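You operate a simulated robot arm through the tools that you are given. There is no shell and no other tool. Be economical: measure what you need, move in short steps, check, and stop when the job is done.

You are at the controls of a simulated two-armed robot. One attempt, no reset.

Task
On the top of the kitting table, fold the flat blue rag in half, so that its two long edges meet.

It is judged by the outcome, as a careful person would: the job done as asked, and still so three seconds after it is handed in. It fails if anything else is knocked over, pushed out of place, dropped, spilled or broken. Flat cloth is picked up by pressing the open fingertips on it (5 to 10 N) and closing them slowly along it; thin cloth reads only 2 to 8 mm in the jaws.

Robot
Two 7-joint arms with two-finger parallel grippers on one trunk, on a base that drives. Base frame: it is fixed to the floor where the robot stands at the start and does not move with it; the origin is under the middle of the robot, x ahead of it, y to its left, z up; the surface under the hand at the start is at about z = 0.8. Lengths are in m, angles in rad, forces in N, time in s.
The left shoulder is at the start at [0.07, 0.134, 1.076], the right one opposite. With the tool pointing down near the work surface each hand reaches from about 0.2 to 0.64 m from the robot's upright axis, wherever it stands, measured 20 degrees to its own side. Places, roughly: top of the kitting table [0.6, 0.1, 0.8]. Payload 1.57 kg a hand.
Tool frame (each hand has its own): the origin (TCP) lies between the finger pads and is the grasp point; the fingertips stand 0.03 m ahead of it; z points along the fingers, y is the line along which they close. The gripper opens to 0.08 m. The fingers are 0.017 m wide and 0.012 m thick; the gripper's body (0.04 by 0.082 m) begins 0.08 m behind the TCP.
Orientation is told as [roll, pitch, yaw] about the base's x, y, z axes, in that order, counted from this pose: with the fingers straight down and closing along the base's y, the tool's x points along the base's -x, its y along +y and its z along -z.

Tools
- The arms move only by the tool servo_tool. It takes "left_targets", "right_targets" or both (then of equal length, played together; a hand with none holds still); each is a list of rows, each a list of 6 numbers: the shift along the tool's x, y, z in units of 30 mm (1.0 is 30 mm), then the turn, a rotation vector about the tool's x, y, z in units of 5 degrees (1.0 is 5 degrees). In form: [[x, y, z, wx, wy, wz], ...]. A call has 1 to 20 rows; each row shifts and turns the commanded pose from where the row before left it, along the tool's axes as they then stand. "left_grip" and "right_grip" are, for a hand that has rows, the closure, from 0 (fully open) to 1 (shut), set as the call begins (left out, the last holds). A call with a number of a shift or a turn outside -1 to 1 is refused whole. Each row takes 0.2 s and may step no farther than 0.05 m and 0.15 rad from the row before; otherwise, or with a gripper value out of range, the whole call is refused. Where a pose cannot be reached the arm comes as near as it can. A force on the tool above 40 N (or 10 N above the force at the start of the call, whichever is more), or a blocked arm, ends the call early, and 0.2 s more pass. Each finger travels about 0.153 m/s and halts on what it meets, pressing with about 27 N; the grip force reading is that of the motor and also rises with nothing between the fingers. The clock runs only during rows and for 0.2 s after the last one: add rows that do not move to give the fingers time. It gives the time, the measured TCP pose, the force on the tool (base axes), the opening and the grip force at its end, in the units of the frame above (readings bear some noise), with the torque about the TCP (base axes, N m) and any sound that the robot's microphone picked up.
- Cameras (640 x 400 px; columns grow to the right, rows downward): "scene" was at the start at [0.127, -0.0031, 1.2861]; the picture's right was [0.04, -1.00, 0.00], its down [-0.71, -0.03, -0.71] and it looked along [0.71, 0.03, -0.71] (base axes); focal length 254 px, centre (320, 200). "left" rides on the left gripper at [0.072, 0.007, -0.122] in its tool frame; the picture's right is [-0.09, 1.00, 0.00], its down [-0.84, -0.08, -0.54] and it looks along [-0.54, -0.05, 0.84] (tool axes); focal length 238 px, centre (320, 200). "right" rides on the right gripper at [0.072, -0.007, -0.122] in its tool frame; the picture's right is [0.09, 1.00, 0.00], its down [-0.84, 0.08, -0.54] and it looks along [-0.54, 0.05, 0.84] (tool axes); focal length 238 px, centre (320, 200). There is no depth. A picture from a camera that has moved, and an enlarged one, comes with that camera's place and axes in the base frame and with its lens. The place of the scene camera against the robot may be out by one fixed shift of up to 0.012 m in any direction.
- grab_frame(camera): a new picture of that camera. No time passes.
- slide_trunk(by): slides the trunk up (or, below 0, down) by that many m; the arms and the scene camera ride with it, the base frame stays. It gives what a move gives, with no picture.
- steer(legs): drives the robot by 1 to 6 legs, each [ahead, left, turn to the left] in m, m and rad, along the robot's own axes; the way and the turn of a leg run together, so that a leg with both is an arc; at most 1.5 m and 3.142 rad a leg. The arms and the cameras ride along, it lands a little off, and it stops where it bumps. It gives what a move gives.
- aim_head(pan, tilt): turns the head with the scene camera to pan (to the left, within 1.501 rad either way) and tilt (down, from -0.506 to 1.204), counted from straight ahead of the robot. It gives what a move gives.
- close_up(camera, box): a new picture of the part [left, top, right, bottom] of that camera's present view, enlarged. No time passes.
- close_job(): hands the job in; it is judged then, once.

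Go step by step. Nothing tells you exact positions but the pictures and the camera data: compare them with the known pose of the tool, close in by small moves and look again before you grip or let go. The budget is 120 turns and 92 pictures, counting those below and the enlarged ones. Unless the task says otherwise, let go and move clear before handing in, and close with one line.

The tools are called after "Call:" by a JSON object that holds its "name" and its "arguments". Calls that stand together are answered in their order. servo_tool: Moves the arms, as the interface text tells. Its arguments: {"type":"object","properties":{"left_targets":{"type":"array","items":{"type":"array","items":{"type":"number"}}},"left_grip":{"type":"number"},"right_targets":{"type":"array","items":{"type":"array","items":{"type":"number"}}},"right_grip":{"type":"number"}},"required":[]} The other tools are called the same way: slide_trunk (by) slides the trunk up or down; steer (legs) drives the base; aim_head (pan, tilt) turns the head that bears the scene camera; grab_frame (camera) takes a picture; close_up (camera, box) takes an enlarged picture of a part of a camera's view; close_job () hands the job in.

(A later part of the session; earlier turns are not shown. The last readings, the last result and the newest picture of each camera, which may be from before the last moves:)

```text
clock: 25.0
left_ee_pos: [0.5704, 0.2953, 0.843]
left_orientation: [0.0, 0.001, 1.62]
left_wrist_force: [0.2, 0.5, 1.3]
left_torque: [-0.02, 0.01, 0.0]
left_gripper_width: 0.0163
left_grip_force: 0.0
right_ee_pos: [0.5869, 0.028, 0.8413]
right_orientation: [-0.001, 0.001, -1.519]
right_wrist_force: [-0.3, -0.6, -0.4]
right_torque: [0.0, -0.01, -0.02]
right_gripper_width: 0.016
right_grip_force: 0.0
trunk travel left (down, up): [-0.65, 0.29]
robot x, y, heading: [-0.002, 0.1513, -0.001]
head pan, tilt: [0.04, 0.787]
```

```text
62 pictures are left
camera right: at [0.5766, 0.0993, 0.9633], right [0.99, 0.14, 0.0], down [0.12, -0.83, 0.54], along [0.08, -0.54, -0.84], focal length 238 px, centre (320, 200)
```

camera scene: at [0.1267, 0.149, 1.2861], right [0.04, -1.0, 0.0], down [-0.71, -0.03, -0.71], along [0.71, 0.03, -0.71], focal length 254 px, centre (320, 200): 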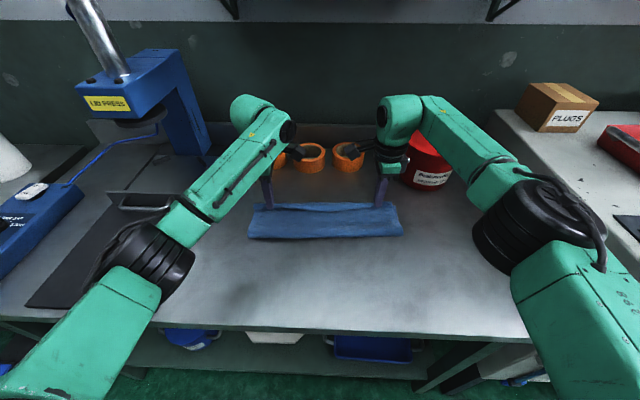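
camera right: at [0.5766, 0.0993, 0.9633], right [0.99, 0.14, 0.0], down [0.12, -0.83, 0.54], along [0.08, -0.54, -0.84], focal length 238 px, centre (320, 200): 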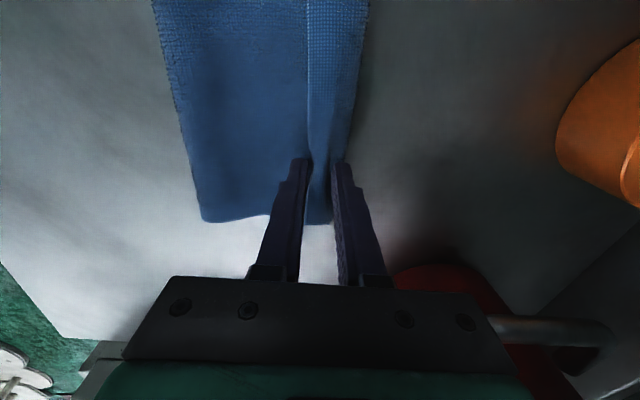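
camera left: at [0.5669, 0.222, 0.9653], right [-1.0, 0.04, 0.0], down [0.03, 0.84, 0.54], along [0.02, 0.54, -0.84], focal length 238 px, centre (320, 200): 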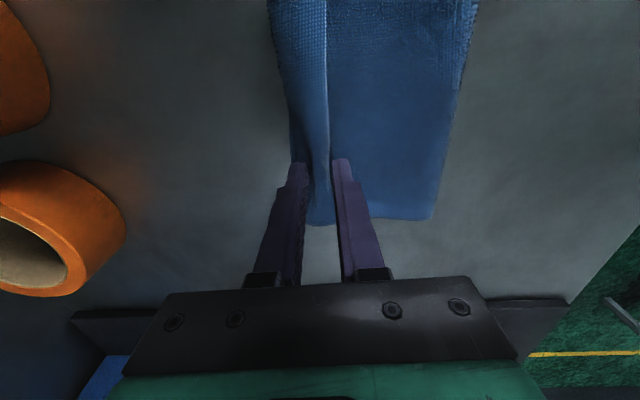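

The cloth is free in the jaws. I'll raise straight up slowly and inspect.

Call:
{"name": "servo_tool", "arguments": {"left_targets": [[0, 0, -0.2, 0, 0, 0], [0, 0, -0.3, 0, 0, 0], [0, 0, -0.5, 0, 0, 0], [0, 0, -0.8, 0, 0, 0], [0, 0, -0.8, 0, 0, 0]], "right_targets": [[0, 0, -0.2, 0, 0, 0], [0, 0, -0.3, 0, 0, 0], [0, 0, -0.5, 0, 0, 0], [0, 0, -0.8, 0, 0, 0], [0, 0, -0.8, 0, 0, 0]]}}

Call:
{"name": "grab_frame", "arguments": {"camera": "left"}}

Call:
{"name": "grab_frame", "arguments": {"camera": "right"}}

Call:
{"name": "close_up", "arguments": {"camera": "scene", "box": [200, 160, 440, 310]}}

```text
clock: 26.2
left_ee_pos: [0.5696, 0.2966, 0.9189]
left_orientation: [0.0, 0.0, 1.623]
left_wrist_force: [0.1, 0.0, 0.8]
left_torque: [0.02, -0.04, -0.01]
left_gripper_width: 0.0159
left_grip_force: 0.0
right_ee_pos: [0.5855, 0.0279, 0.9228]
right_orientation: [0.001, -0.001, -1.518]
right_wrist_force: [-1.0, 0.1, 0.1]
right_torque: [0.0, -0.03, 0.0]
right_gripper_width: 0.0162
right_grip_force: 0.1
trunk travel left (down, up): [-0.65, 0.29]
robot x, y, heading: [-0.0027, 0.1514, 0.005]
head pan, tilt: [0.04, 0.787]
```

```text
61 pictures are left
camera left: at [0.5678, 0.2229, 1.0421], right [-1.0, 0.04, 0.0], down [0.03, 0.84, 0.54], along [0.02, 0.54, -0.84], focal length 238 px, centre (320, 200)
```

left: 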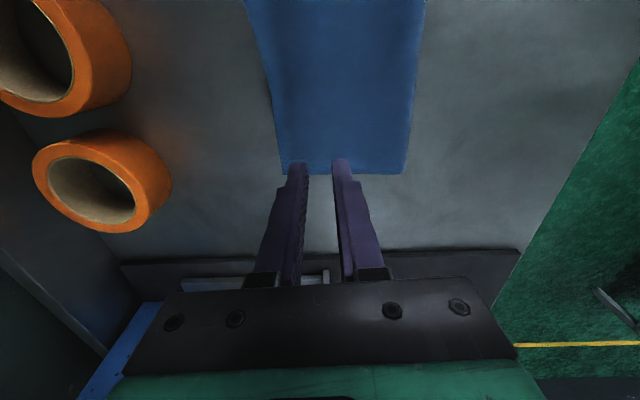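

```text
60 pictures are left
camera right: at [0.5757, 0.0997, 1.0429], right [0.99, 0.14, 0.0], down [0.12, -0.83, 0.54], along [0.08, -0.54, -0.84], focal length 238 px, centre (320, 200)
```

right: 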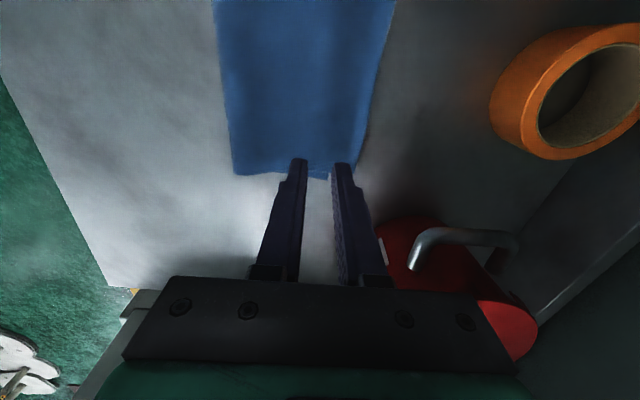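

```text
2.67 times, centred on (320, 235) of scene
camera zoom: at [0.1262, 0.1494, 1.2861], right [0.04, -1.0, 0.0], down [-0.71, -0.03, -0.71], along [0.71, 0.03, -0.71], focal length 678 px, centre (320, 107)
```

zoom: 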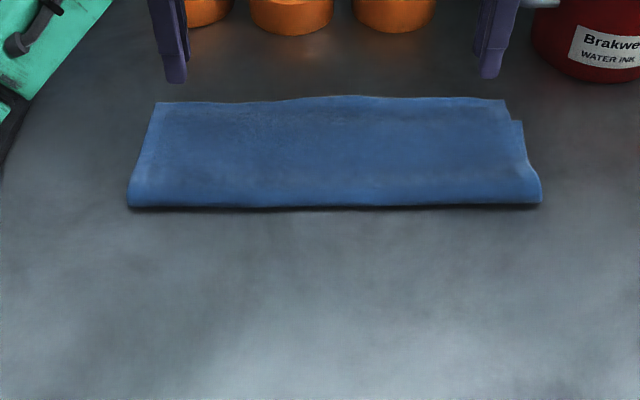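

The upper layer sprang flat, but it seems to overshoot the far edge by 1 to 2 cm. I'll inspect both far corners more closely.

Call:
{"name": "close_up", "arguments": {"camera": "left", "box": [220, 0, 460, 180]}}

Call:
{"name": "close_up", "arguments": {"camera": "right", "box": [200, 0, 440, 180]}}

```text
2.22 times, centred on (340, 90) of left
camera zoom: at [0.5678, 0.2229, 1.0421], right [-1.0, 0.04, 0.0], down [0.03, 0.84, 0.54], along [0.02, 0.54, -0.84], focal length 530 px, centre (276, 444)
```

zoom: 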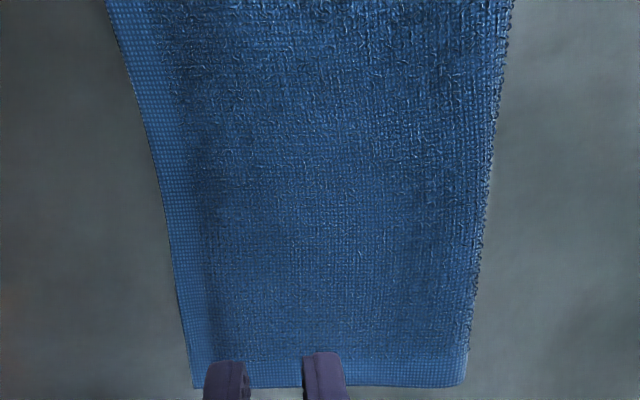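

```text
2.22 times, centred on (320, 90) of right
camera zoom: at [0.5757, 0.0997, 1.0429], right [0.99, 0.14, 0.0], down [0.12, -0.83, 0.54], along [0.08, -0.54, -0.84], focal length 530 px, centre (320, 444)
```

zoom: 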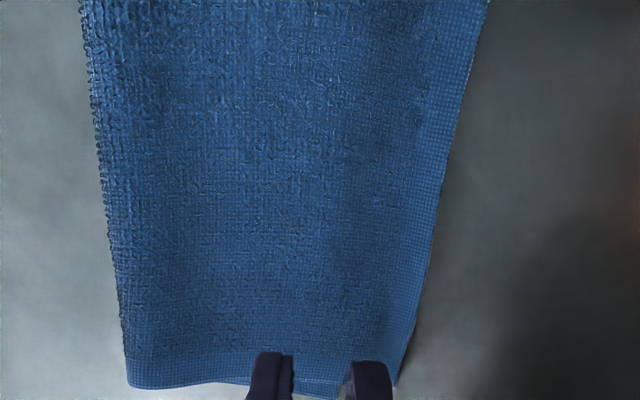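

The upper layer overshoots by about 2.5 cm (upper edge at about 0.613/0.632, lower at about 0.586/0.605). I'll turn the hands back to yaw≈0 with the fingers open, so four fingertips can push the upper edge back until it meets the lower one.

Call:
{"name": "servo_tool", "arguments": {"left_targets": [[0, 0, -0.5, 0, 0, 1], [0, 0, -0.5, 0, 0, 1], [0, 0, -0.5, 0, 0, 1], [0, 0, 0, 0, 0, 1], [0, 0, 0, 0, 0, 1], [0, 0, 0, 0, 0, 1], [0, 0, 0, 0, 0, 1], [0, 0, 0, 0, 0, 1], [0, 0, 0, 0, 0, 1], [0, 0, 0, 0, 0, 1], [0, 0, 0, 0, 0, 1], [0, 0, 0, 0, 0, 1], [0, 0, 0, 0, 0, 1], [0, 0, 0, 0, 0, 1], [0, 0, 0, 0, 0, 1], [0, 0, 0, 0, 0, 1], [0, 0, 0, 0, 0, 1], [0, 0, 0, 0, 0, 1], [0, 0, 0, 0, 0, 0]], "right_targets": [[0, 0, -0.5, 0, 0, -1], [0, 0, -0.5, 0, 0, -1], [0, 0, -0.5, 0, 0, -1], [0, 0, 0, 0, 0, -1], [0, 0, 0, 0, 0, -1], [0, 0, 0, 0, 0, -1], [0, 0, 0, 0, 0, -1], [0, 0, 0, 0, 0, -1], [0, 0, 0, 0, 0, -1], [0, 0, 0, 0, 0, -1], [0, 0, 0, 0, 0, -1], [0, 0, 0, 0, 0, -1], [0, 0, 0, 0, 0, -1], [0, 0, 0, 0, 0, -1], [0, 0, 0, 0, 0, -1], [0, 0, 0, 0, 0, -1], [0, 0, 0, 0, 0, -1], [0, 0, 0, 0, 0, -1], [0, 0, 0, 0, 0, 0]]}}

Call:
{"name": "grab_frame", "arguments": {"camera": "left"}}

Call:
{"name": "grab_frame", "arguments": {"camera": "right"}}

```text
clock: 30.2
left_ee_pos: [0.5694, 0.2954, 0.9653]
left_orientation: [0.002, 0.001, 0.051]
left_wrist_force: [0.3, -0.1, -0.5]
left_torque: [0.01, 0.02, -0.03]
left_gripper_width: 0.0161
left_grip_force: 0.1
right_ee_pos: [0.587, 0.0276, 0.9643]
right_orientation: [0.0, -0.002, 0.052]
right_wrist_force: [-0.3, 0.1, -0.5]
right_torque: [0.04, -0.02, -0.01]
right_gripper_width: 0.0158
right_grip_force: 0.0
trunk travel left (down, up): [-0.65, 0.29]
robot x, y, heading: [-0.0005, 0.152, 0.001]
head pan, tilt: [0.04, 0.787]
```

```text
56 pictures are left
camera left: at [0.4984, 0.2975, 1.0879], right [0.04, 1.0, 0.0], down [0.84, -0.04, 0.54], along [0.54, -0.02, -0.84], focal length 238 px, centre (320, 200)
```

left: 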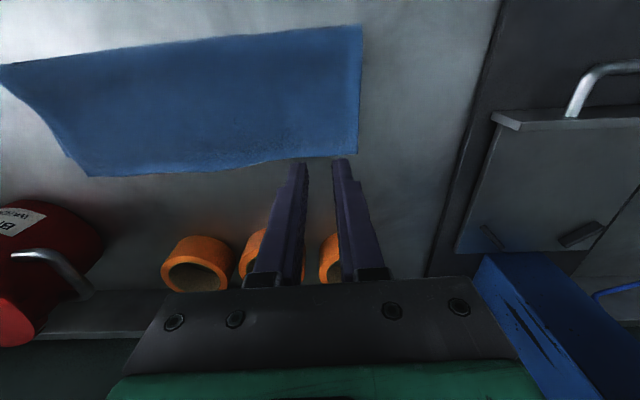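

```text
55 pictures are left
camera right: at [0.5163, 0.0174, 1.0863], right [-0.14, 0.99, 0.0], down [0.83, 0.12, 0.54], along [0.54, 0.08, -0.84], focal length 238 px, centre (320, 200)
```

right: 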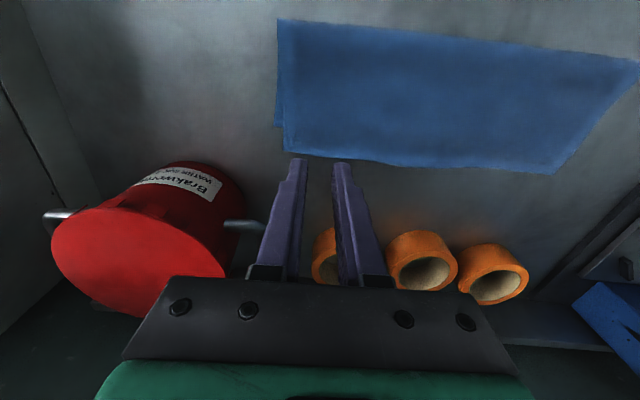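

The far-side views show the upper corner overhanging the lower by about 2.6 cm. I'll position the open, slightly tilted fingers beyond the upper edge.

Call:
{"name": "servo_tool", "arguments": {"left_targets": [[-0.485, -0.4, 0, 0, 0, 0], [-0.485, -0.4, 0, 0, 0, 0], [-0.485, -0.4, 0, 0, 0, 0], [-0.485, -0.4, 0, 0, 0, 0], [0, 0, 0, 0, -1, 0], [0, 0, 0, 0, -1, 0], [0, 0, 0, 0, -1, 0], [0, 0, 0, 0, 0, 0]], "right_targets": [[-0.45, 0.415, 0, 0, 0, 0], [-0.45, 0.415, 0, 0, 0, 0], [-0.45, 0.415, 0, 0, 0, 0], [-0.45, 0.415, 0, 0, 0, 0], [0, 0, 0, 0, -1, 0], [0, 0, 0, 0, -1, 0], [0, 0, 0, 0, -1, 0], [0, 0, 0, 0, 0, 0]], "left_grip": 0, "right_grip": 0}}

Call:
{"name": "grab_frame", "arguments": {"camera": "left"}}

Call:
{"name": "grab_frame", "arguments": {"camera": "right"}}

```text
clock: 32.0
left_ee_pos: [0.6107, 0.2645, 0.9713]
left_orientation: [-0.012, -0.05, 0.061]
left_wrist_force: [0.0, 0.3, 0.0]
left_torque: [-0.01, 0.0, 0.0]
left_gripper_width: 0.0801
left_grip_force: 0.1
left hand out of reach, approached as far as the arm can: row 3, 4, 5, 6, 7
right_ee_pos: [0.5864, 0.0579, 0.9606]
right_orientation: [0.001, -0.264, 0.052]
right_wrist_force: [0.5, 0.3, -0.2]
right_torque: [0.01, 0.01, 0.0]
right_gripper_width: 0.0799
right_grip_force: 0.0
right hand out of reach, approached as far as the arm can: row 1, 2, 3, 4
trunk travel left (down, up): [-0.65, 0.29]
robot x, y, heading: [-0.0004, 0.1548, 0.002]
head pan, tilt: [0.04, 0.787]
```

```text
54 pictures are left
camera left: at [0.531, 0.2669, 1.091], right [0.03, 1.0, -0.01], down [0.81, -0.02, 0.58], along [0.58, -0.02, -0.81], focal length 238 px, centre (320, 200)
```

left: 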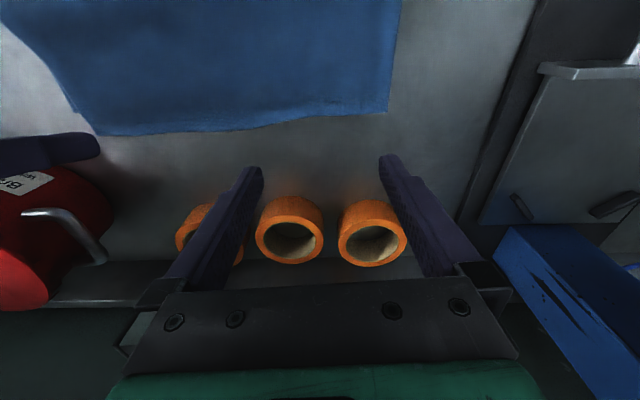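

```text
53 pictures are left
camera right: at [0.4862, 0.0458, 1.0591], right [-0.14, 0.99, -0.02], down [0.66, 0.11, 0.74], along [0.74, 0.09, -0.67], focal length 238 px, centre (320, 200)
```

right: 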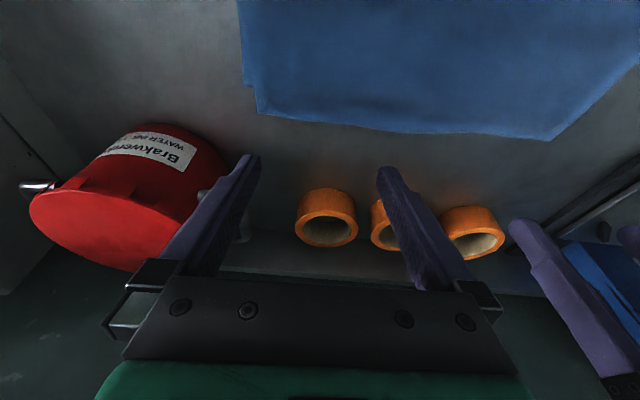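

The arms run out of reach here, so I need to stand closer. I'll raise the hands a bit, then look down with the head to check the clearance between the base and the table.

Call:
{"name": "aim_head", "arguments": {"pan": 0, "tilt": 1.2}}

Call:
{"name": "grab_frame", "arguments": {"camera": "scene"}}

```text
clock: 32.9
left_ee_pos: [0.6081, 0.2645, 0.9722]
left_orientation: [-0.013, -0.051, 0.06]
left_wrist_force: [-0.3, 0.5, -0.6]
left_torque: [-0.02, -0.01, -0.01]
left_gripper_width: 0.0799
left_grip_force: 0.0
right_ee_pos: [0.5866, 0.0583, 0.9609]
right_orientation: [-0.001, -0.262, 0.053]
right_wrist_force: [-0.8, 0.9, 0.4]
right_torque: [-0.02, -0.01, -0.02]
right_gripper_width: 0.0801
right_grip_force: 0.1
trunk travel left (down, up): [-0.65, 0.29]
robot x, y, heading: [0.0008, 0.1487, -0.001]
head pan, tilt: [0.0, 1.201]
```

```text
52 pictures are left
camera scene: at [0.1019, 0.1457, 1.2574], right [0.0, -1.0, 0.0], down [-0.93, 0.0, -0.36], along [0.36, 0.0, -0.93], focal length 254 px, centre (320, 200)
```

scene: 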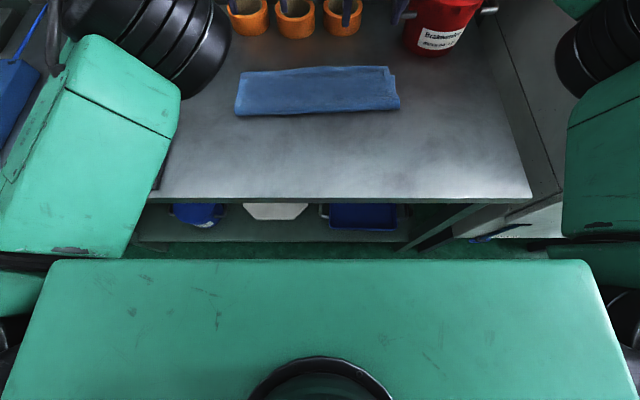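

There is a visible floor gap between the base and the shelf front, so a small 5 cm drive forward looks safe. I'll do that.

Call:
{"name": "steer", "arguments": {"legs": [[0.05, 0, 0]]}}

Call:
{"name": "grab_frame", "arguments": {"camera": "scene"}}

```text
clock: 33.8
left_ee_pos: [0.6568, 0.2651, 0.9726]
left_orientation: [-0.013, -0.055, 0.059]
left_wrist_force: [0.2, 0.8, -0.1]
left_torque: [0.0, -0.04, 0.02]
left_gripper_width: 0.0801
left_grip_force: 0.1
right_ee_pos: [0.6334, 0.0586, 0.9624]
right_orientation: [0.0, -0.265, 0.053]
right_wrist_force: [-0.4, 0.3, 0.9]
right_torque: [-0.01, 0.01, -0.01]
right_gripper_width: 0.0799
right_grip_force: 0.1
trunk travel left (down, up): [-0.65, 0.29]
robot x, y, heading: [0.0475, 0.1503, 0.001]
head pan, tilt: [0.0, 1.201]
```

```text
51 pictures are left
camera scene: at [0.1484, 0.1458, 1.2577], right [0.0, -1.0, 0.0], down [-0.93, 0.0, -0.36], along [0.36, 0.0, -0.93], focal length 254 px, centre (320, 200)
```

scene: 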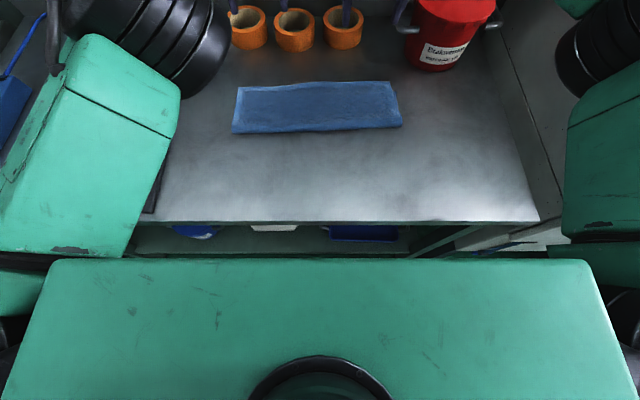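

No bump. Now I'll match the left tilt and lower both hands beyond the upper edge to just above ring height.

Call:
{"name": "servo_tool", "arguments": {"left_targets": [[0, 0, 0, 0, -0.8, 0], [0, 0, 0, 0, -0.8, 0], [0, 0, 0, 0, -0.8, 0], [0.3, -0.1, 0.6, 0, 0, 0], [0.3, -0.1, 0.6, 0, 0, 0], [0.3, -0.1, 0.6, 0, 0, 0], [0.3, -0.1, 0.6, 0, 0, 0], [0.3, -0.1, 0.6, 0, 0, 0], [0, 0, 0, 0, 0, 0]], "right_targets": [[0, 0, 0, 0, 0, 0], [0, 0, 0, 0, 0, 0], [0, 0, 0, 0, 0, 0], [0.09, 0.14, 0.6, 0, 0, 0], [0.09, 0.14, 0.6, 0, 0, 0], [0.09, 0.14, 0.6, 0, 0, 0], [0.09, 0.14, 0.6, 0, 0, 0], [0.09, 0.14, 0.6, 0, 0, 0], [0, 0, 0, 0, 0, 0]]}}

Call:
{"name": "grab_frame", "arguments": {"camera": "left"}}

Call:
{"name": "grab_frame", "arguments": {"camera": "right"}}

```text
clock: 35.8
left_ee_pos: [0.6522, 0.2502, 0.9587]
left_orientation: [-0.012, -0.05, 0.059]
left_wrist_force: [0.7, 0.1, -0.1]
left_torque: [0.04, -0.01, 0.0]
left_gripper_width: 0.08
left_grip_force: 0.0
left hand out of reach, approached as far as the arm can: row 1, 2, 3, 4, 5, 6, 7, 8
right_ee_pos: [0.6443, 0.0807, 0.8699]
right_orientation: [0.0, -0.264, 0.051]
right_wrist_force: [1.8, 0.1, -0.1]
right_torque: [-0.04, 0.02, -0.01]
right_gripper_width: 0.0801
right_grip_force: 0.0
trunk travel left (down, up): [-0.65, 0.29]
robot x, y, heading: [0.0517, 0.1518, 0.002]
head pan, tilt: [0.0, 1.201]
```

```text
50 pictures are left
camera left: at [0.5748, 0.2507, 1.0773], right [0.03, 1.0, -0.01], down [0.81, -0.02, 0.58], along [0.58, -0.02, -0.81], focal length 238 px, centre (320, 200)
```

left: 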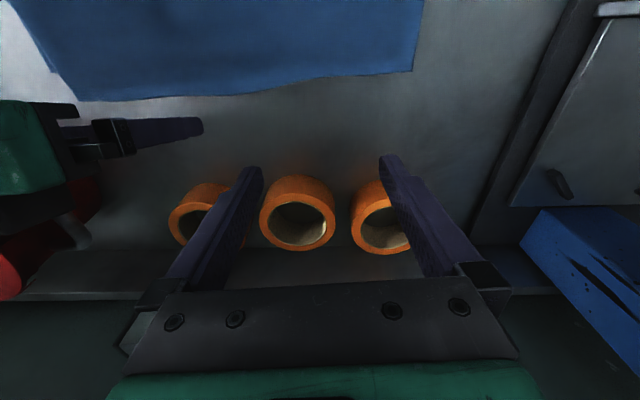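

```text
49 pictures are left
camera right: at [0.5438, 0.068, 0.9686], right [-0.14, 0.99, -0.02], down [0.66, 0.11, 0.74], along [0.74, 0.09, -0.67], focal length 238 px, centre (320, 200)
```

right: 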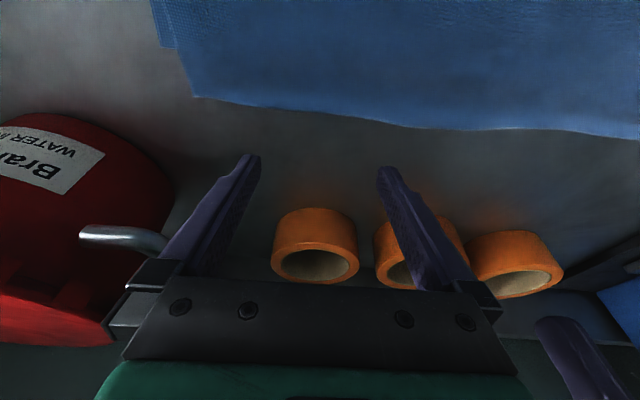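

The right hand is in place, but the left is stuck at a reach limit. I'll pull the left back toward me while lowering, with no further tilt.

Call:
{"name": "servo_tool", "arguments": {"left_targets": [[0.4, 0, 0.3, 0, 0, 0], [0.4, 0, 0.3, 0, 0, 0], [0.3, 0, 0.4, 0, 0, 0], [0, 0, 0.5, 0, 0, 0], [0, 0, 0.5, 0, 0, 0], [0, 0, 0, 0, 0, 0]]}}

```text
clock: 37.2
left_ee_pos: [0.6548, 0.2511, 0.9357]
left_orientation: [-0.011, -0.052, 0.059]
left_wrist_force: [-0.3, 0.3, 0.0]
left_torque: [-0.01, -0.02, -0.01]
left_gripper_width: 0.0798
left_grip_force: 0.0
left hand out of reach, approached as far as the arm can: row 1, 2, 3, 4, 5
right_ee_pos: [0.6433, 0.0796, 0.8702]
right_orientation: [0.001, -0.262, 0.05]
right_wrist_force: [0.0, 0.5, 0.1]
right_torque: [0.01, 0.01, 0.01]
right_gripper_width: 0.0799
right_grip_force: 0.1
trunk travel left (down, up): [-0.65, 0.29]
robot x, y, heading: [0.0477, 0.1501, 0.004]
head pan, tilt: [0.0, 1.201]
```

The left commanded tilt probably accumulated past what the arm can reach. I'll undo it stepwise.

Call:
{"name": "servo_tool", "arguments": {"left_targets": [[0, 0, 0, 0, 1, 0], [0, 0, 0, 0, 1, 0], [0, 0, 0, 0, 1, 0], [0, 0, 0, 0, 0, 0]]}}

```text
clock: 38.2
left_ee_pos: [0.6555, 0.2493, 0.9363]
left_orientation: [-0.012, -0.052, 0.061]
left_wrist_force: [0.7, -0.3, 0.7]
left_torque: [0.06, -0.01, 0.0]
left_gripper_width: 0.0797
left_grip_force: 0.1
left hand out of reach, approached as far as the arm can: row 1, 2, 3
right_ee_pos: [0.644, 0.0805, 0.8696]
right_orientation: [-0.002, -0.262, 0.052]
right_wrist_force: [-0.1, 0.6, 0.2]
right_torque: [-0.01, -0.02, 0.0]
right_gripper_width: 0.0798
right_grip_force: 0.0
trunk travel left (down, up): [-0.65, 0.29]
robot x, y, heading: [0.0524, 0.1525, -0.001]
head pan, tilt: [0.0, 1.201]
```

Still saturated. I'll back the left hand off further toward the robot.

Call:
{"name": "servo_tool", "arguments": {"left_targets": [[1, 0, 0, 0, 0, 0], [1, 0, 0, 0, 0, 0], [0, 0, 0, 0, 0, 0]]}}

```text
clock: 39.0
left_ee_pos: [0.6569, 0.2488, 0.9351]
left_orientation: [-0.011, -0.053, 0.059]
left_wrist_force: [-0.1, 0.7, -0.3]
left_torque: [0.0, -0.02, -0.02]
left_gripper_width: 0.0797
left_grip_force: 0.2
left hand out of reach, approached as far as the arm can: row 1, 2
right_ee_pos: [0.6434, 0.0791, 0.8705]
right_orientation: [-0.001, -0.262, 0.052]
right_wrist_force: [-0.5, 0.3, 1.1]
right_torque: [0.01, 0.01, 0.02]
right_gripper_width: 0.0798
right_grip_force: 0.1
trunk travel left (down, up): [-0.65, 0.29]
robot x, y, heading: [0.0498, 0.1541, -0.002]
head pan, tilt: [0.0, 1.201]
```

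By my tally the left commanded pose has drifted low. I'll command it upward and untilt it to free the arm.

Call:
{"name": "servo_tool", "arguments": {"left_targets": [[0, 0, -1, 0, 0, 0], [0, 0, -1, 0, 0, 0], [0, 0, -1, 0, 0, 0], [0, 0, -1, 0, 0, 0], [0, 0, -1, 0, 0, 0], [0, 0, 0, 0, 1, 0], [0, 0, 0, 0, 1, 0], [0, 0, 0, 0, 0, 0]]}}

Call:
{"name": "grab_frame", "arguments": {"camera": "left"}}

```text
clock: 41.0
left_ee_pos: [0.6044, 0.2588, 1.0365]
left_orientation: [0.0, 0.154, 0.042]
left_wrist_force: [0.3, 0.7, 0.9]
left_torque: [-0.07, -0.02, 0.03]
left_gripper_width: 0.0797
left_grip_force: 0.0
left hand out of reach, approached as far as the arm can: row 3, 4, 5, 6, 7
right_ee_pos: [0.6446, 0.0799, 0.8713]
right_orientation: [0.001, -0.264, 0.051]
right_wrist_force: [-0.4, 0.6, 0.0]
right_torque: [-0.03, 0.02, 0.02]
right_gripper_width: 0.0799
right_grip_force: 0.0
trunk travel left (down, up): [-0.65, 0.29]
robot x, y, heading: [0.0468, 0.1506, -0.001]
head pan, tilt: [0.0, 1.201]
stopped in row 8 (left hand): the arm was blocked; the commanded pose is now the measured one
```

```text
48 pictures are left
camera left: at [0.5511, 0.2613, 1.1686], right [0.05, 1.0, -0.01], down [0.91, -0.04, 0.41], along [0.41, -0.03, -0.91], focal length 238 px, centre (320, 200)
```

left: 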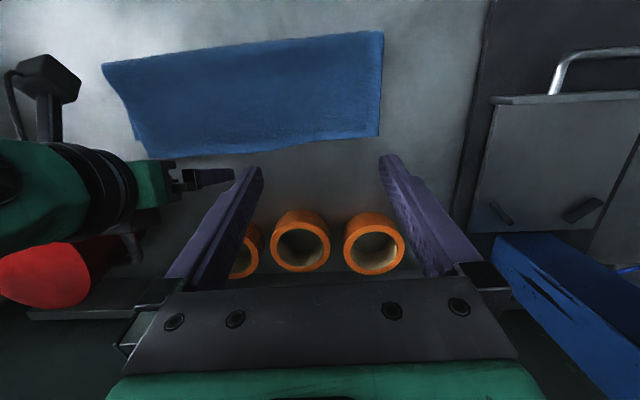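

The left command is now reset to the measured pose. I'll retract the left hand to a comfortable place and level it.

Call:
{"name": "servo_tool", "arguments": {"left_targets": [[0.7, 0, 0, 0, 0, 0], [0.7, 0, 0, 0, 0, 0], [0.6, 0.2, 0.3, 0, -0.6, 0], [0, 0.2, 0.3, 0, -0.6, 0], [0, 0, 0.3, 0, -0.6, 0], [0, 0, 0, 0, 0, 0]]}}

```text
clock: 42.4
left_ee_pos: [0.5409, 0.27, 1.0176]
left_orientation: [-0.001, -0.009, 0.048]
left_wrist_force: [0.3, -0.4, 0.0]
left_torque: [0.0, 0.01, -0.01]
left_gripper_width: 0.0799
left_grip_force: 0.1
right_ee_pos: [0.6445, 0.0796, 0.8686]
right_orientation: [0.002, -0.262, 0.05]
right_wrist_force: [0.8, -0.1, 0.9]
right_torque: [-0.01, 0.03, 0.02]
right_gripper_width: 0.0801
right_grip_force: 0.2
trunk travel left (down, up): [-0.65, 0.29]
robot x, y, heading: [0.0504, 0.1483, -0.002]
head pan, tilt: [0.0, 1.201]
```

The left hand moves freely again. I'll tilt it here, lower over the cloth, then look before extending.

Call:
{"name": "servo_tool", "arguments": {"left_targets": [[0, 0, 0, 0, -1, 0], [0, 0, 0, 0, -1, 0], [0, 0, 0, 0, -0.9, 0], [0.23, 0, 0.87, 0, 0, 0], [0.23, 0, 0.87, 0, 0, 0], [0.23, 0, 0.87, 0, 0, 0], [0.23, 0, 0.87, 0, 0, 0], [0.2, 0, 0.8, 0, 0, 0], [0, 0, 0, 0, 0, 0]]}}

```text
clock: 44.4
left_ee_pos: [0.5415, 0.2674, 0.8856]
left_orientation: [-0.001, -0.262, 0.047]
left_wrist_force: [0.3, 0.9, 0.4]
left_torque: [-0.01, 0.02, -0.01]
left_gripper_width: 0.0799
left_grip_force: 0.0
right_ee_pos: [0.643, 0.0805, 0.8712]
right_orientation: [0.0, -0.263, 0.05]
right_wrist_force: [-0.4, 0.2, 0.2]
right_torque: [0.0, 0.01, -0.04]
right_gripper_width: 0.0799
right_grip_force: 0.1
trunk travel left (down, up): [-0.65, 0.29]
robot x, y, heading: [0.0507, 0.151, -0.005]
head pan, tilt: [0.0, 1.201]
```

Tilted and low over the cloth. Now I'll extend beyond the edge.

Call:
{"name": "servo_tool", "arguments": {"left_targets": [[-0.58, -0.13, 0.26, 0, 0, 0], [-0.58, -0.13, 0.26, 0, 0, 0], [-0.58, -0.13, 0.26, 0, 0, 0], [-0.58, -0.13, 0.26, 0, 0, 0], [-0.58, -0.13, 0.26, 0, 0, 0], [0, 0, 0, 0, 0, 0]]}}

Call:
{"name": "grab_frame", "arguments": {"camera": "left"}}

Call:
{"name": "grab_frame", "arguments": {"camera": "right"}}

```text
clock: 45.8
left_ee_pos: [0.6371, 0.2532, 0.8696]
left_orientation: [-0.002, -0.261, 0.048]
left_wrist_force: [-0.5, -0.4, -0.2]
left_torque: [0.02, 0.0, 0.04]
left_gripper_width: 0.0801
left_grip_force: 0.1
right_ee_pos: [0.6439, 0.0799, 0.8699]
right_orientation: [0.001, -0.264, 0.051]
right_wrist_force: [-0.1, -0.8, 0.1]
right_torque: [0.02, -0.01, -0.04]
right_gripper_width: 0.0798
right_grip_force: 0.0
trunk travel left (down, up): [-0.65, 0.29]
robot x, y, heading: [0.0522, 0.1548, -0.003]
head pan, tilt: [0.0, 1.201]
```

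```text
47 pictures are left
camera left: at [0.5351, 0.2547, 0.9697], right [0.04, 1.0, 0.02], down [0.67, -0.04, 0.74], along [0.74, -0.02, -0.67], focal length 238 px, centre (320, 200)
```

left: 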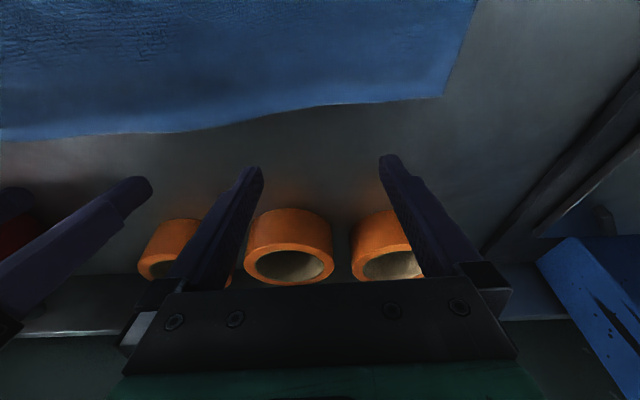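

```text
46 pictures are left
camera right: at [0.5434, 0.0679, 0.9689], right [-0.14, 0.99, -0.02], down [0.66, 0.11, 0.74], along [0.74, 0.09, -0.67], focal length 238 px, centre (320, 200)
```

right: 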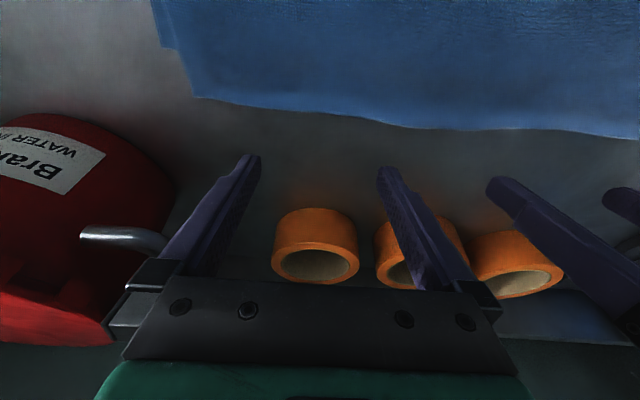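

The upper edge runs x≈0.613 to 0.631, and both hands' tips are about 12 mm beyond it. I'll lower straight to the table.

Call:
{"name": "servo_tool", "arguments": {"left_targets": [[0.09, 0, 0.35, 0, 0, 0], [0.09, 0, 0.35, 0, 0, 0], [0.06, 0, 0.22, 0, 0, 0], [0.03, 0, 0.12, 0, 0, 0], [0, 0, 0, 0, 0, 0]], "right_targets": [[0.09, 0, 0.35, 0, 0, 0], [0.09, 0, 0.35, 0, 0, 0], [0.06, 0, 0.22, 0, 0, 0], [0.03, 0, 0.12, 0, 0, 0], [0, 0, 0, 0, 0, 0]]}}

Call:
{"name": "close_up", "arguments": {"camera": "left", "box": [180, 60, 460, 235]}}

Call:
{"name": "close_up", "arguments": {"camera": "right", "box": [180, 60, 460, 235]}}

```text
clock: 47.0
left_ee_pos: [0.6367, 0.2527, 0.8367]
left_orientation: [-0.001, -0.261, 0.047]
left_wrist_force: [1.0, 0.8, 0.0]
left_torque: [-0.04, 0.0, 0.01]
left_gripper_width: 0.08
left_grip_force: 0.0
right_ee_pos: [0.6438, 0.0809, 0.8384]
right_orientation: [-0.001, -0.262, 0.051]
right_wrist_force: [-0.2, 0.7, 0.1]
right_torque: [0.03, 0.05, 0.01]
right_gripper_width: 0.0801
right_grip_force: 0.0
trunk travel left (down, up): [-0.65, 0.29]
robot x, y, heading: [0.051, 0.1513, 0.0]
head pan, tilt: [0.0, 1.201]
```

```text
2.29 times, centred on (320, 148) of left
camera zoom: at [0.5362, 0.2542, 0.9378], right [0.04, 1.0, 0.02], down [0.67, -0.04, 0.74], along [0.74, -0.02, -0.67], focal length 545 px, centre (320, 320)
```

zoom: 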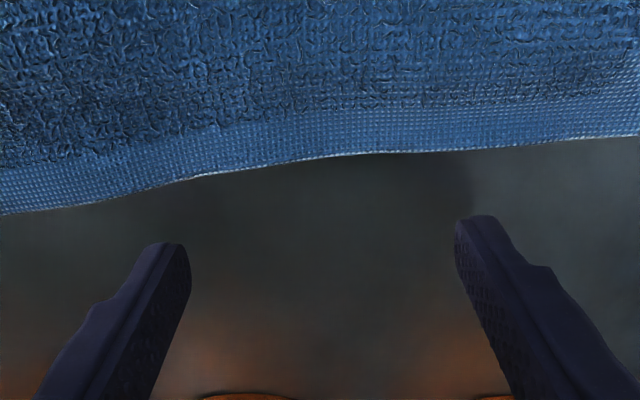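

```text
2.29 times, centred on (320, 148) of right
camera zoom: at [0.5438, 0.0678, 0.937], right [-0.14, 0.99, -0.02], down [0.66, 0.11, 0.74], along [0.74, 0.09, -0.67], focal length 545 px, centre (320, 320)
```

zoom: 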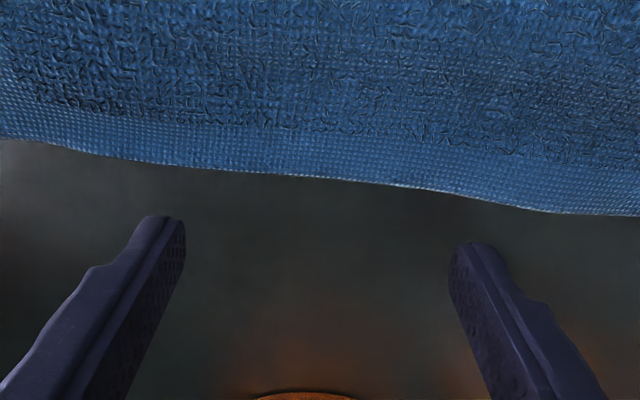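

The edge lies between the tips and the lower layer, as needed. I'll lower 3 mm more and push slowly toward the robot.

Call:
{"name": "servo_tool", "arguments": {"left_targets": [[0.026, 0, 0.097, 0, 0, 0], [0.2, 0, -0.0535, 0, 0, 0], [0.2, 0, -0.0535, 0, 0, 0], [0.2, 0, -0.0535, 0, 0, 0], [0.2, 0, -0.0535, 0, 0, 0], [0.2, 0, -0.0535, 0, 0, 0]], "right_targets": [[0.026, 0, 0.12, 0, 0, 0], [0.18, 0, -0.048, 0, 0, 0], [0.18, 0, -0.048, 0, 0, 0], [0.18, 0, -0.048, 0, 0, 0], [0.18, 0, -0.048, 0, 0, 0], [0.18, 0, -0.048, 0, 0, 0]]}}

Call:
{"name": "grab_frame", "arguments": {"camera": "left"}}

Call:
{"name": "grab_frame", "arguments": {"camera": "right"}}

```text
clock: 48.4
left_ee_pos: [0.6054, 0.2526, 0.8351]
left_orientation: [-0.003, -0.261, 0.05]
left_wrist_force: [-0.8, 0.2, -0.8]
left_torque: [-0.01, -0.03, 0.01]
left_gripper_width: 0.0801
left_grip_force: 0.2
right_ee_pos: [0.6164, 0.0781, 0.8337]
right_orientation: [-0.001, -0.265, 0.053]
right_wrist_force: [-0.2, 0.1, 0.5]
right_torque: [0.01, -0.02, -0.04]
right_gripper_width: 0.08
right_grip_force: 0.0
trunk travel left (down, up): [-0.65, 0.29]
robot x, y, heading: [0.05, 0.1517, -0.002]
head pan, tilt: [0.0, 1.201]
```

```text
43 pictures are left
camera left: at [0.5048, 0.2524, 0.9355], right [0.04, 1.0, 0.02], down [0.67, -0.04, 0.74], along [0.74, -0.02, -0.67], focal length 238 px, centre (320, 200)
```

left: 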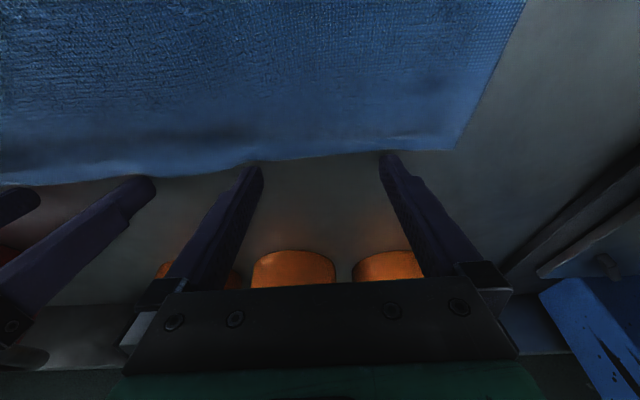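

```text
42 pictures are left
camera right: at [0.5159, 0.0658, 0.9325], right [-0.14, 0.99, -0.02], down [0.66, 0.11, 0.74], along [0.74, 0.09, -0.67], focal length 238 px, centre (320, 200)
```

right: 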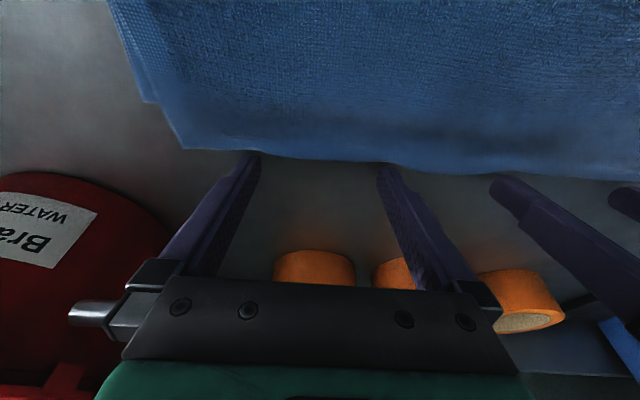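

The fingertips are pushing the upper edge. I'll check from above whether only the upper layer moves.

Call:
{"name": "close_up", "arguments": {"camera": "scene", "box": [200, 50, 440, 200]}}

Call:
{"name": "close_up", "arguments": {"camera": "right", "box": [80, 0, 320, 190]}}

```text
2.67 times, centred on (320, 125) of scene
camera zoom: at [0.1505, 0.1455, 1.2574], right [0.0, -1.0, 0.0], down [-0.93, 0.0, -0.36], along [0.36, 0.0, -0.93], focal length 678 px, centre (320, 400)
```

zoom: 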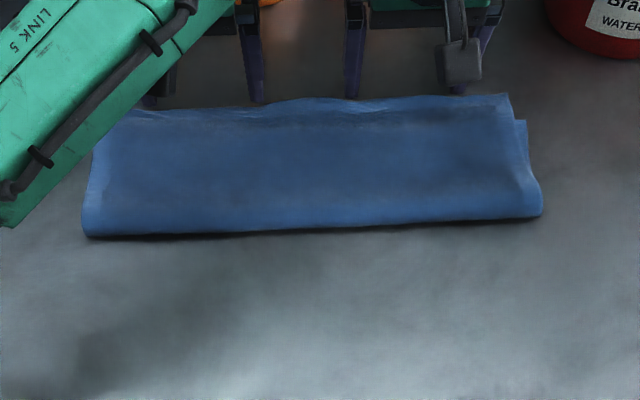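

```text
2.11 times, centred on (200, 95) of right
camera zoom: at [0.5159, 0.0658, 0.9325], right [-0.14, 0.99, -0.02], down [0.66, 0.11, 0.74], along [0.74, 0.09, -0.67], focal length 502 px, centre (573, 421)
```

zoom: 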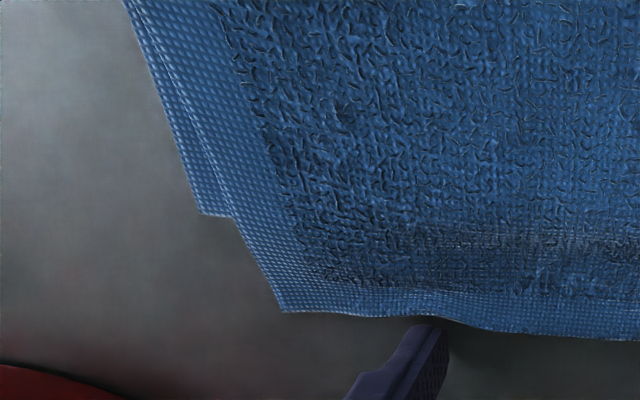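

The whole rag slid about 1 cm because the layers grip each other, so pushing won't align them. I'll back off, rise, and turn the hands again to repinch the upper edge and re-lay it shorter.

Call:
{"name": "servo_tool", "arguments": {"left_targets": [[-0.3, 0, 0.08, 0, 0, 0], [-0.2, 0, -0.6, 0, 0, 0], [-0.2, 0, -0.8, 0, 0, 0], [-0.2, 0, -0.8, 0, 0, 0], [0, 0, -0.5, 0, 1, 0], [0.3, 0.3, 0, 0, 1, 0], [0.5, 0.5, 0, 0, 1, 0], [0.5, 0.5, 0, 0, 0, 0], [0.3, 0, 0, 0, 0, 0]], "right_targets": [[-0.3, 0, 0.08, 0, 0, 0], [-0.2, 0, -0.6, 0, 0, 0], [-0.2, 0, -0.8, 0, 0, 0], [-0.2, 0, -0.8, 0, 0, 0], [0, 0, -0.5, 0, 1, 0], [0.3, -0.3, 0, 0, 1, 0], [0.5, -0.5, 0, 0, 1, 0], [0.5, -0.5, 0, 0, 0, 0], [0.3, 0, 0, 0, 0, 0]]}}

```text
clock: 50.4
left_ee_pos: [0.5612, 0.2896, 0.9159]
left_orientation: [-0.002, 0.0, 0.047]
left_wrist_force: [0.0, 0.1, -0.1]
left_torque: [0.0, -0.01, -0.01]
left_gripper_width: 0.0799
left_grip_force: 0.0
right_ee_pos: [0.5759, 0.0383, 0.9154]
right_orientation: [-0.001, 0.0, 0.052]
right_wrist_force: [0.5, -0.1, 0.7]
right_torque: [0.01, 0.0, 0.0]
right_gripper_width: 0.08
right_grip_force: 0.0
trunk travel left (down, up): [-0.65, 0.29]
robot x, y, heading: [0.0501, 0.1526, -0.001]
head pan, tilt: [0.0, 1.201]
```

Call:
{"name": "servo_tool", "arguments": {"left_targets": [[0, 0, -0.3, 0, 0, -1], [0, 0, 0, 0, 0, -1], [0, 0, 0, 0, 0, -1], [0, 0, 0, 0, 0, -1], [0, 0, 0, 0, 0, -1], [0, 0, 0, 0, 0, -1], [0, 0, 0, 0, 0, -1], [0, 0, 0, 0, 0, -1], [0, 0, 0, 0, 0, -1], [0, 0, 0, 0, 0, -1], [0, 0, 0, 0, 0, -1], [0, 0, 0, 0, 0, -1], [0, 0, 0, 0, 0, -1], [0, 0, 0, 0, 0, -1], [0, 0, 0, 0, 0, -1], [0, 0, 0, 0, 0, -1], [0, 0, 0, 0, 0, -1], [0, 0, 0, 0, 0, -1], [0, 0, 0, 0, 0, 0]], "right_targets": [[0, 0, -0.3, 0, 0, 1], [0, 0, 0, 0, 0, 1], [0, 0, 0, 0, 0, 1], [0, 0, 0, 0, 0, 1], [0, 0, 0, 0, 0, 1], [0, 0, 0, 0, 0, 1], [0, 0, 0, 0, 0, 1], [0, 0, 0, 0, 0, 1], [0, 0, 0, 0, 0, 1], [0, 0, 0, 0, 0, 1], [0, 0, 0, 0, 0, 1], [0, 0, 0, 0, 0, 1], [0, 0, 0, 0, 0, 1], [0, 0, 0, 0, 0, 1], [0, 0, 0, 0, 0, 1], [0, 0, 0, 0, 0, 1], [0, 0, 0, 0, 0, 1], [0, 0, 0, 0, 0, 1], [0, 0, 0, 0, 0, 0]], "left_grip": 0.72, "right_grip": 0.72}}

Call:
{"name": "grab_frame", "arguments": {"camera": "left"}}

Call:
{"name": "grab_frame", "arguments": {"camera": "right"}}

Call:
{"name": "close_up", "arguments": {"camera": "scene", "box": [200, 50, 440, 200]}}

```text
clock: 54.4
left_ee_pos: [0.5626, 0.2876, 0.9229]
left_orientation: [0.001, 0.001, 1.617]
left_wrist_force: [0.2, 0.3, 0.0]
left_torque: [0.0, -0.01, 0.0]
left_gripper_width: 0.0224
left_grip_force: 0.1
right_ee_pos: [0.576, 0.0373, 0.9243]
right_orientation: [0.0, 0.0, -1.52]
right_wrist_force: [-0.4, 0.0, -0.8]
right_torque: [0.04, -0.03, -0.01]
right_gripper_width: 0.0223
right_grip_force: 0.1
trunk travel left (down, up): [-0.65, 0.29]
robot x, y, heading: [0.0467, 0.1495, -0.006]
head pan, tilt: [0.0, 1.201]
```

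```text
39 pictures are left
camera left: at [0.5592, 0.2157, 1.0469], right [-1.0, 0.04, 0.0], down [0.04, 0.84, 0.54], along [0.02, 0.54, -0.84], focal length 238 px, centre (320, 200)
```

left: 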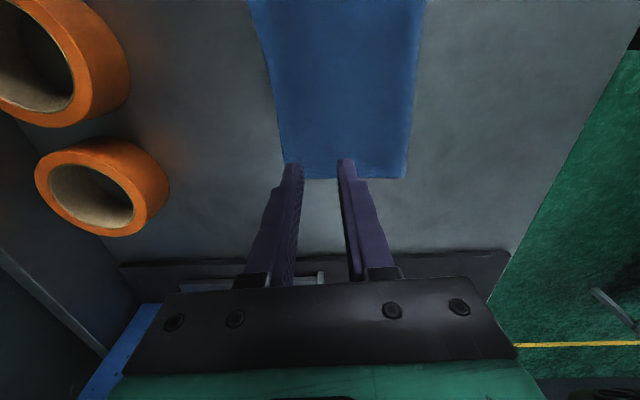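

```text
38 pictures are left
camera right: at [0.5664, 0.1089, 1.045], right [0.99, 0.14, 0.0], down [0.12, -0.83, 0.54], along [0.08, -0.54, -0.84], focal length 238 px, centre (320, 200)
```

right: 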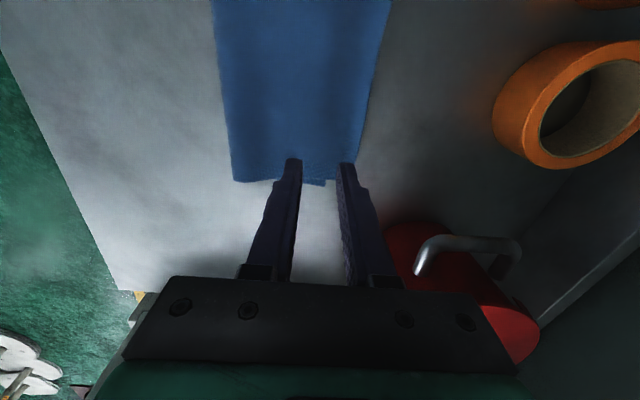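

```text
2.67 times, centred on (320, 125) of scene
camera zoom: at [0.1508, 0.1455, 1.2574], right [0.0, -1.0, 0.0], down [-0.93, 0.0, -0.36], along [0.36, 0.0, -0.93], focal length 678 px, centre (320, 400)
```

zoom: 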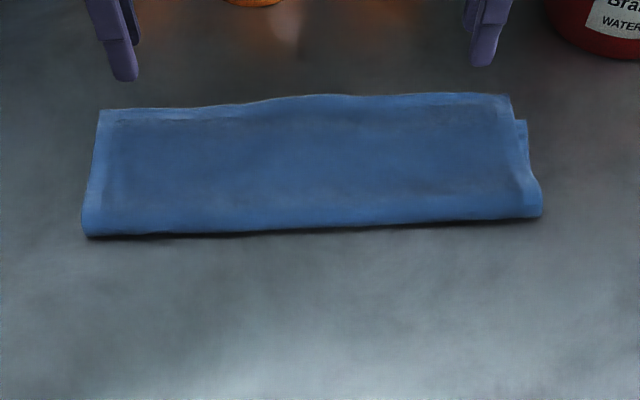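

The upper edge is at x≈0.605 (left grip) and 0.623 (right grip); the lower edge is at about 0.578/0.592. I'll position to pinch the overhanging single layer at the upper edge.

Call:
{"name": "servo_tool", "arguments": {"left_targets": [[0, -0.55, 0.2, 0, 0, 0], [0, -0.55, 0.3, 0, 0, 0], [0, 0, 0.6, 0, 0, 0], [0, 0, 0.6, 0, 0, 0], [0, 0, 0.6, 0, 0, 0], [0, 0, 0.3, 0, 0, 0], [0, 0, 0, 0, 0, 0]], "right_targets": [[0, 0.63, 0.2, 0, 0, 0], [0, 0.63, 0.3, 0, 0, 0], [0, 0, 0.6, 0, 0, 0], [0, 0, 0.6, 0, 0, 0], [0, 0, 0.6, 0, 0, 0], [0, 0, 0.3, 0, 0, 0], [0, 0, 0, 0, 0, 0]]}}

Call:
{"name": "close_up", "arguments": {"camera": "left", "box": [220, 100, 420, 225]}}

Call:
{"name": "close_up", "arguments": {"camera": "right", "box": [220, 100, 420, 225]}}

```text
clock: 56.0
left_ee_pos: [0.5945, 0.29, 0.8458]
left_orientation: [0.002, 0.004, 1.617]
left_wrist_force: [-0.1, -0.2, 0.5]
left_torque: [0.02, -0.03, 0.02]
left_gripper_width: 0.0227
left_grip_force: 0.1
right_ee_pos: [0.6141, 0.0388, 0.8453]
right_orientation: [0.003, 0.0, -1.52]
right_wrist_force: [-0.3, 0.5, 0.5]
right_torque: [0.04, 0.0, 0.02]
right_gripper_width: 0.0224
right_grip_force: 0.0
trunk travel left (down, up): [-0.65, 0.29]
robot x, y, heading: [0.0473, 0.1536, -0.004]
head pan, tilt: [0.0, 1.201]
```

```text
3.20 times, centred on (320, 162) of left
camera zoom: at [0.5924, 0.2173, 0.9686], right [-1.0, 0.05, 0.0], down [0.04, 0.84, 0.54], along [0.02, 0.54, -0.84], focal length 763 px, centre (320, 320)
```

zoom: 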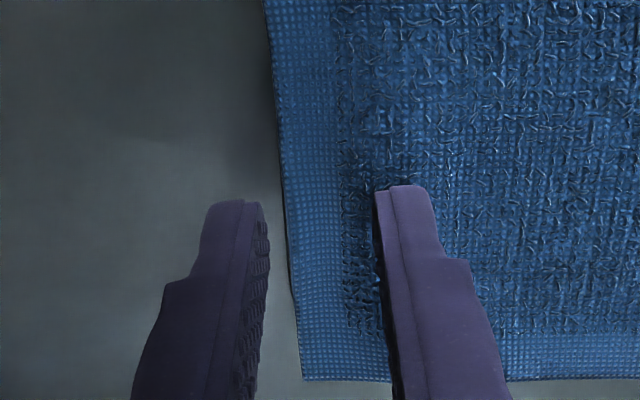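

```text
3.20 times, centred on (320, 162) of right
camera zoom: at [0.6049, 0.1102, 0.9666], right [0.99, 0.14, 0.0], down [0.12, -0.83, 0.54], along [0.08, -0.54, -0.84], focal length 763 px, centre (320, 320)
```

zoom: 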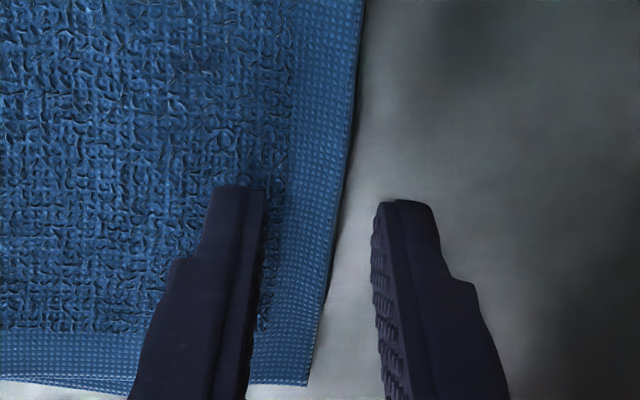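

The edges are 4 mm (left) and 8 mm (right) inside the outer fingers. I'll narrow the opening so that only the overhang gets pinched, then press.

Call:
{"name": "servo_tool", "arguments": {"left_targets": [[0, -0.03, 0.1, 0, 0, 0], [0, 0, 0.15, 0, 0, 0], [0, 0, 0.14, 0, 0, 0], [0, 0, 0, 0, 0, 0]], "right_targets": [[0, -0.1, 0.1, 0, 0, 0], [0, 0, 0.15, 0, 0, 0], [0, 0, 0.13, 0, 0, 0], [0, 0, 0, 0, 0, 0]], "left_grip": 0.79, "right_grip": 0.79}}

Call:
{"name": "close_up", "arguments": {"camera": "left", "box": [220, 100, 420, 225]}}

Call:
{"name": "close_up", "arguments": {"camera": "right", "box": [220, 100, 420, 225]}}

```text
clock: 57.0
left_ee_pos: [0.5951, 0.2899, 0.8349]
left_orientation: [-0.002, 0.002, 1.618]
left_wrist_force: [1.0, 0.5, 5.9]
left_torque: [-0.01, 0.09, 0.01]
left_gripper_width: 0.0163
left_grip_force: 0.1
right_ee_pos: [0.6108, 0.0395, 0.8338]
right_orientation: [0.003, 0.0, -1.521]
right_wrist_force: [0.0, -0.1, 1.3]
right_torque: [0.0, 0.03, -0.01]
right_gripper_width: 0.0167
right_grip_force: 0.0
trunk travel left (down, up): [-0.65, 0.29]
robot x, y, heading: [0.0473, 0.1487, -0.0]
head pan, tilt: [0.0, 1.201]
```

```text
3.20 times, centred on (320, 162) of left
camera zoom: at [0.5925, 0.2172, 0.9581], right [-1.0, 0.04, 0.0], down [0.04, 0.84, 0.54], along [0.03, 0.54, -0.84], focal length 763 px, centre (320, 320)
```

zoom: 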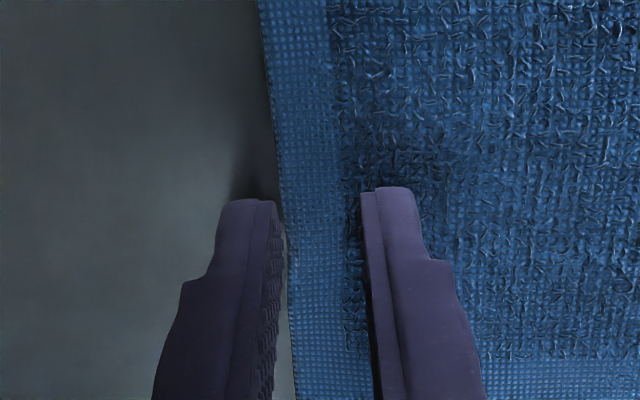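

```text
3.20 times, centred on (320, 162) of right
camera zoom: at [0.6007, 0.1099, 0.956], right [0.99, 0.14, 0.0], down [0.12, -0.83, 0.54], along [0.08, -0.54, -0.84], focal length 763 px, centre (320, 320)
```

zoom: 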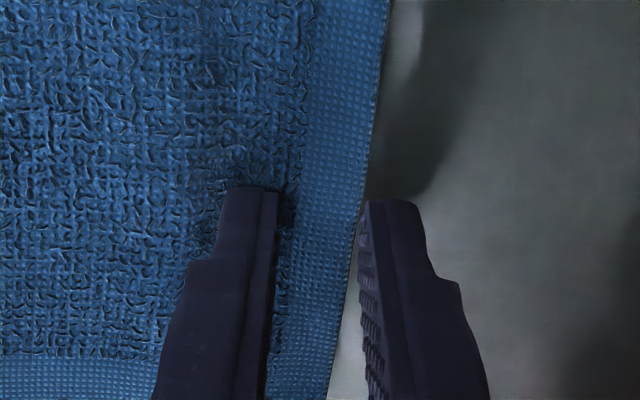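

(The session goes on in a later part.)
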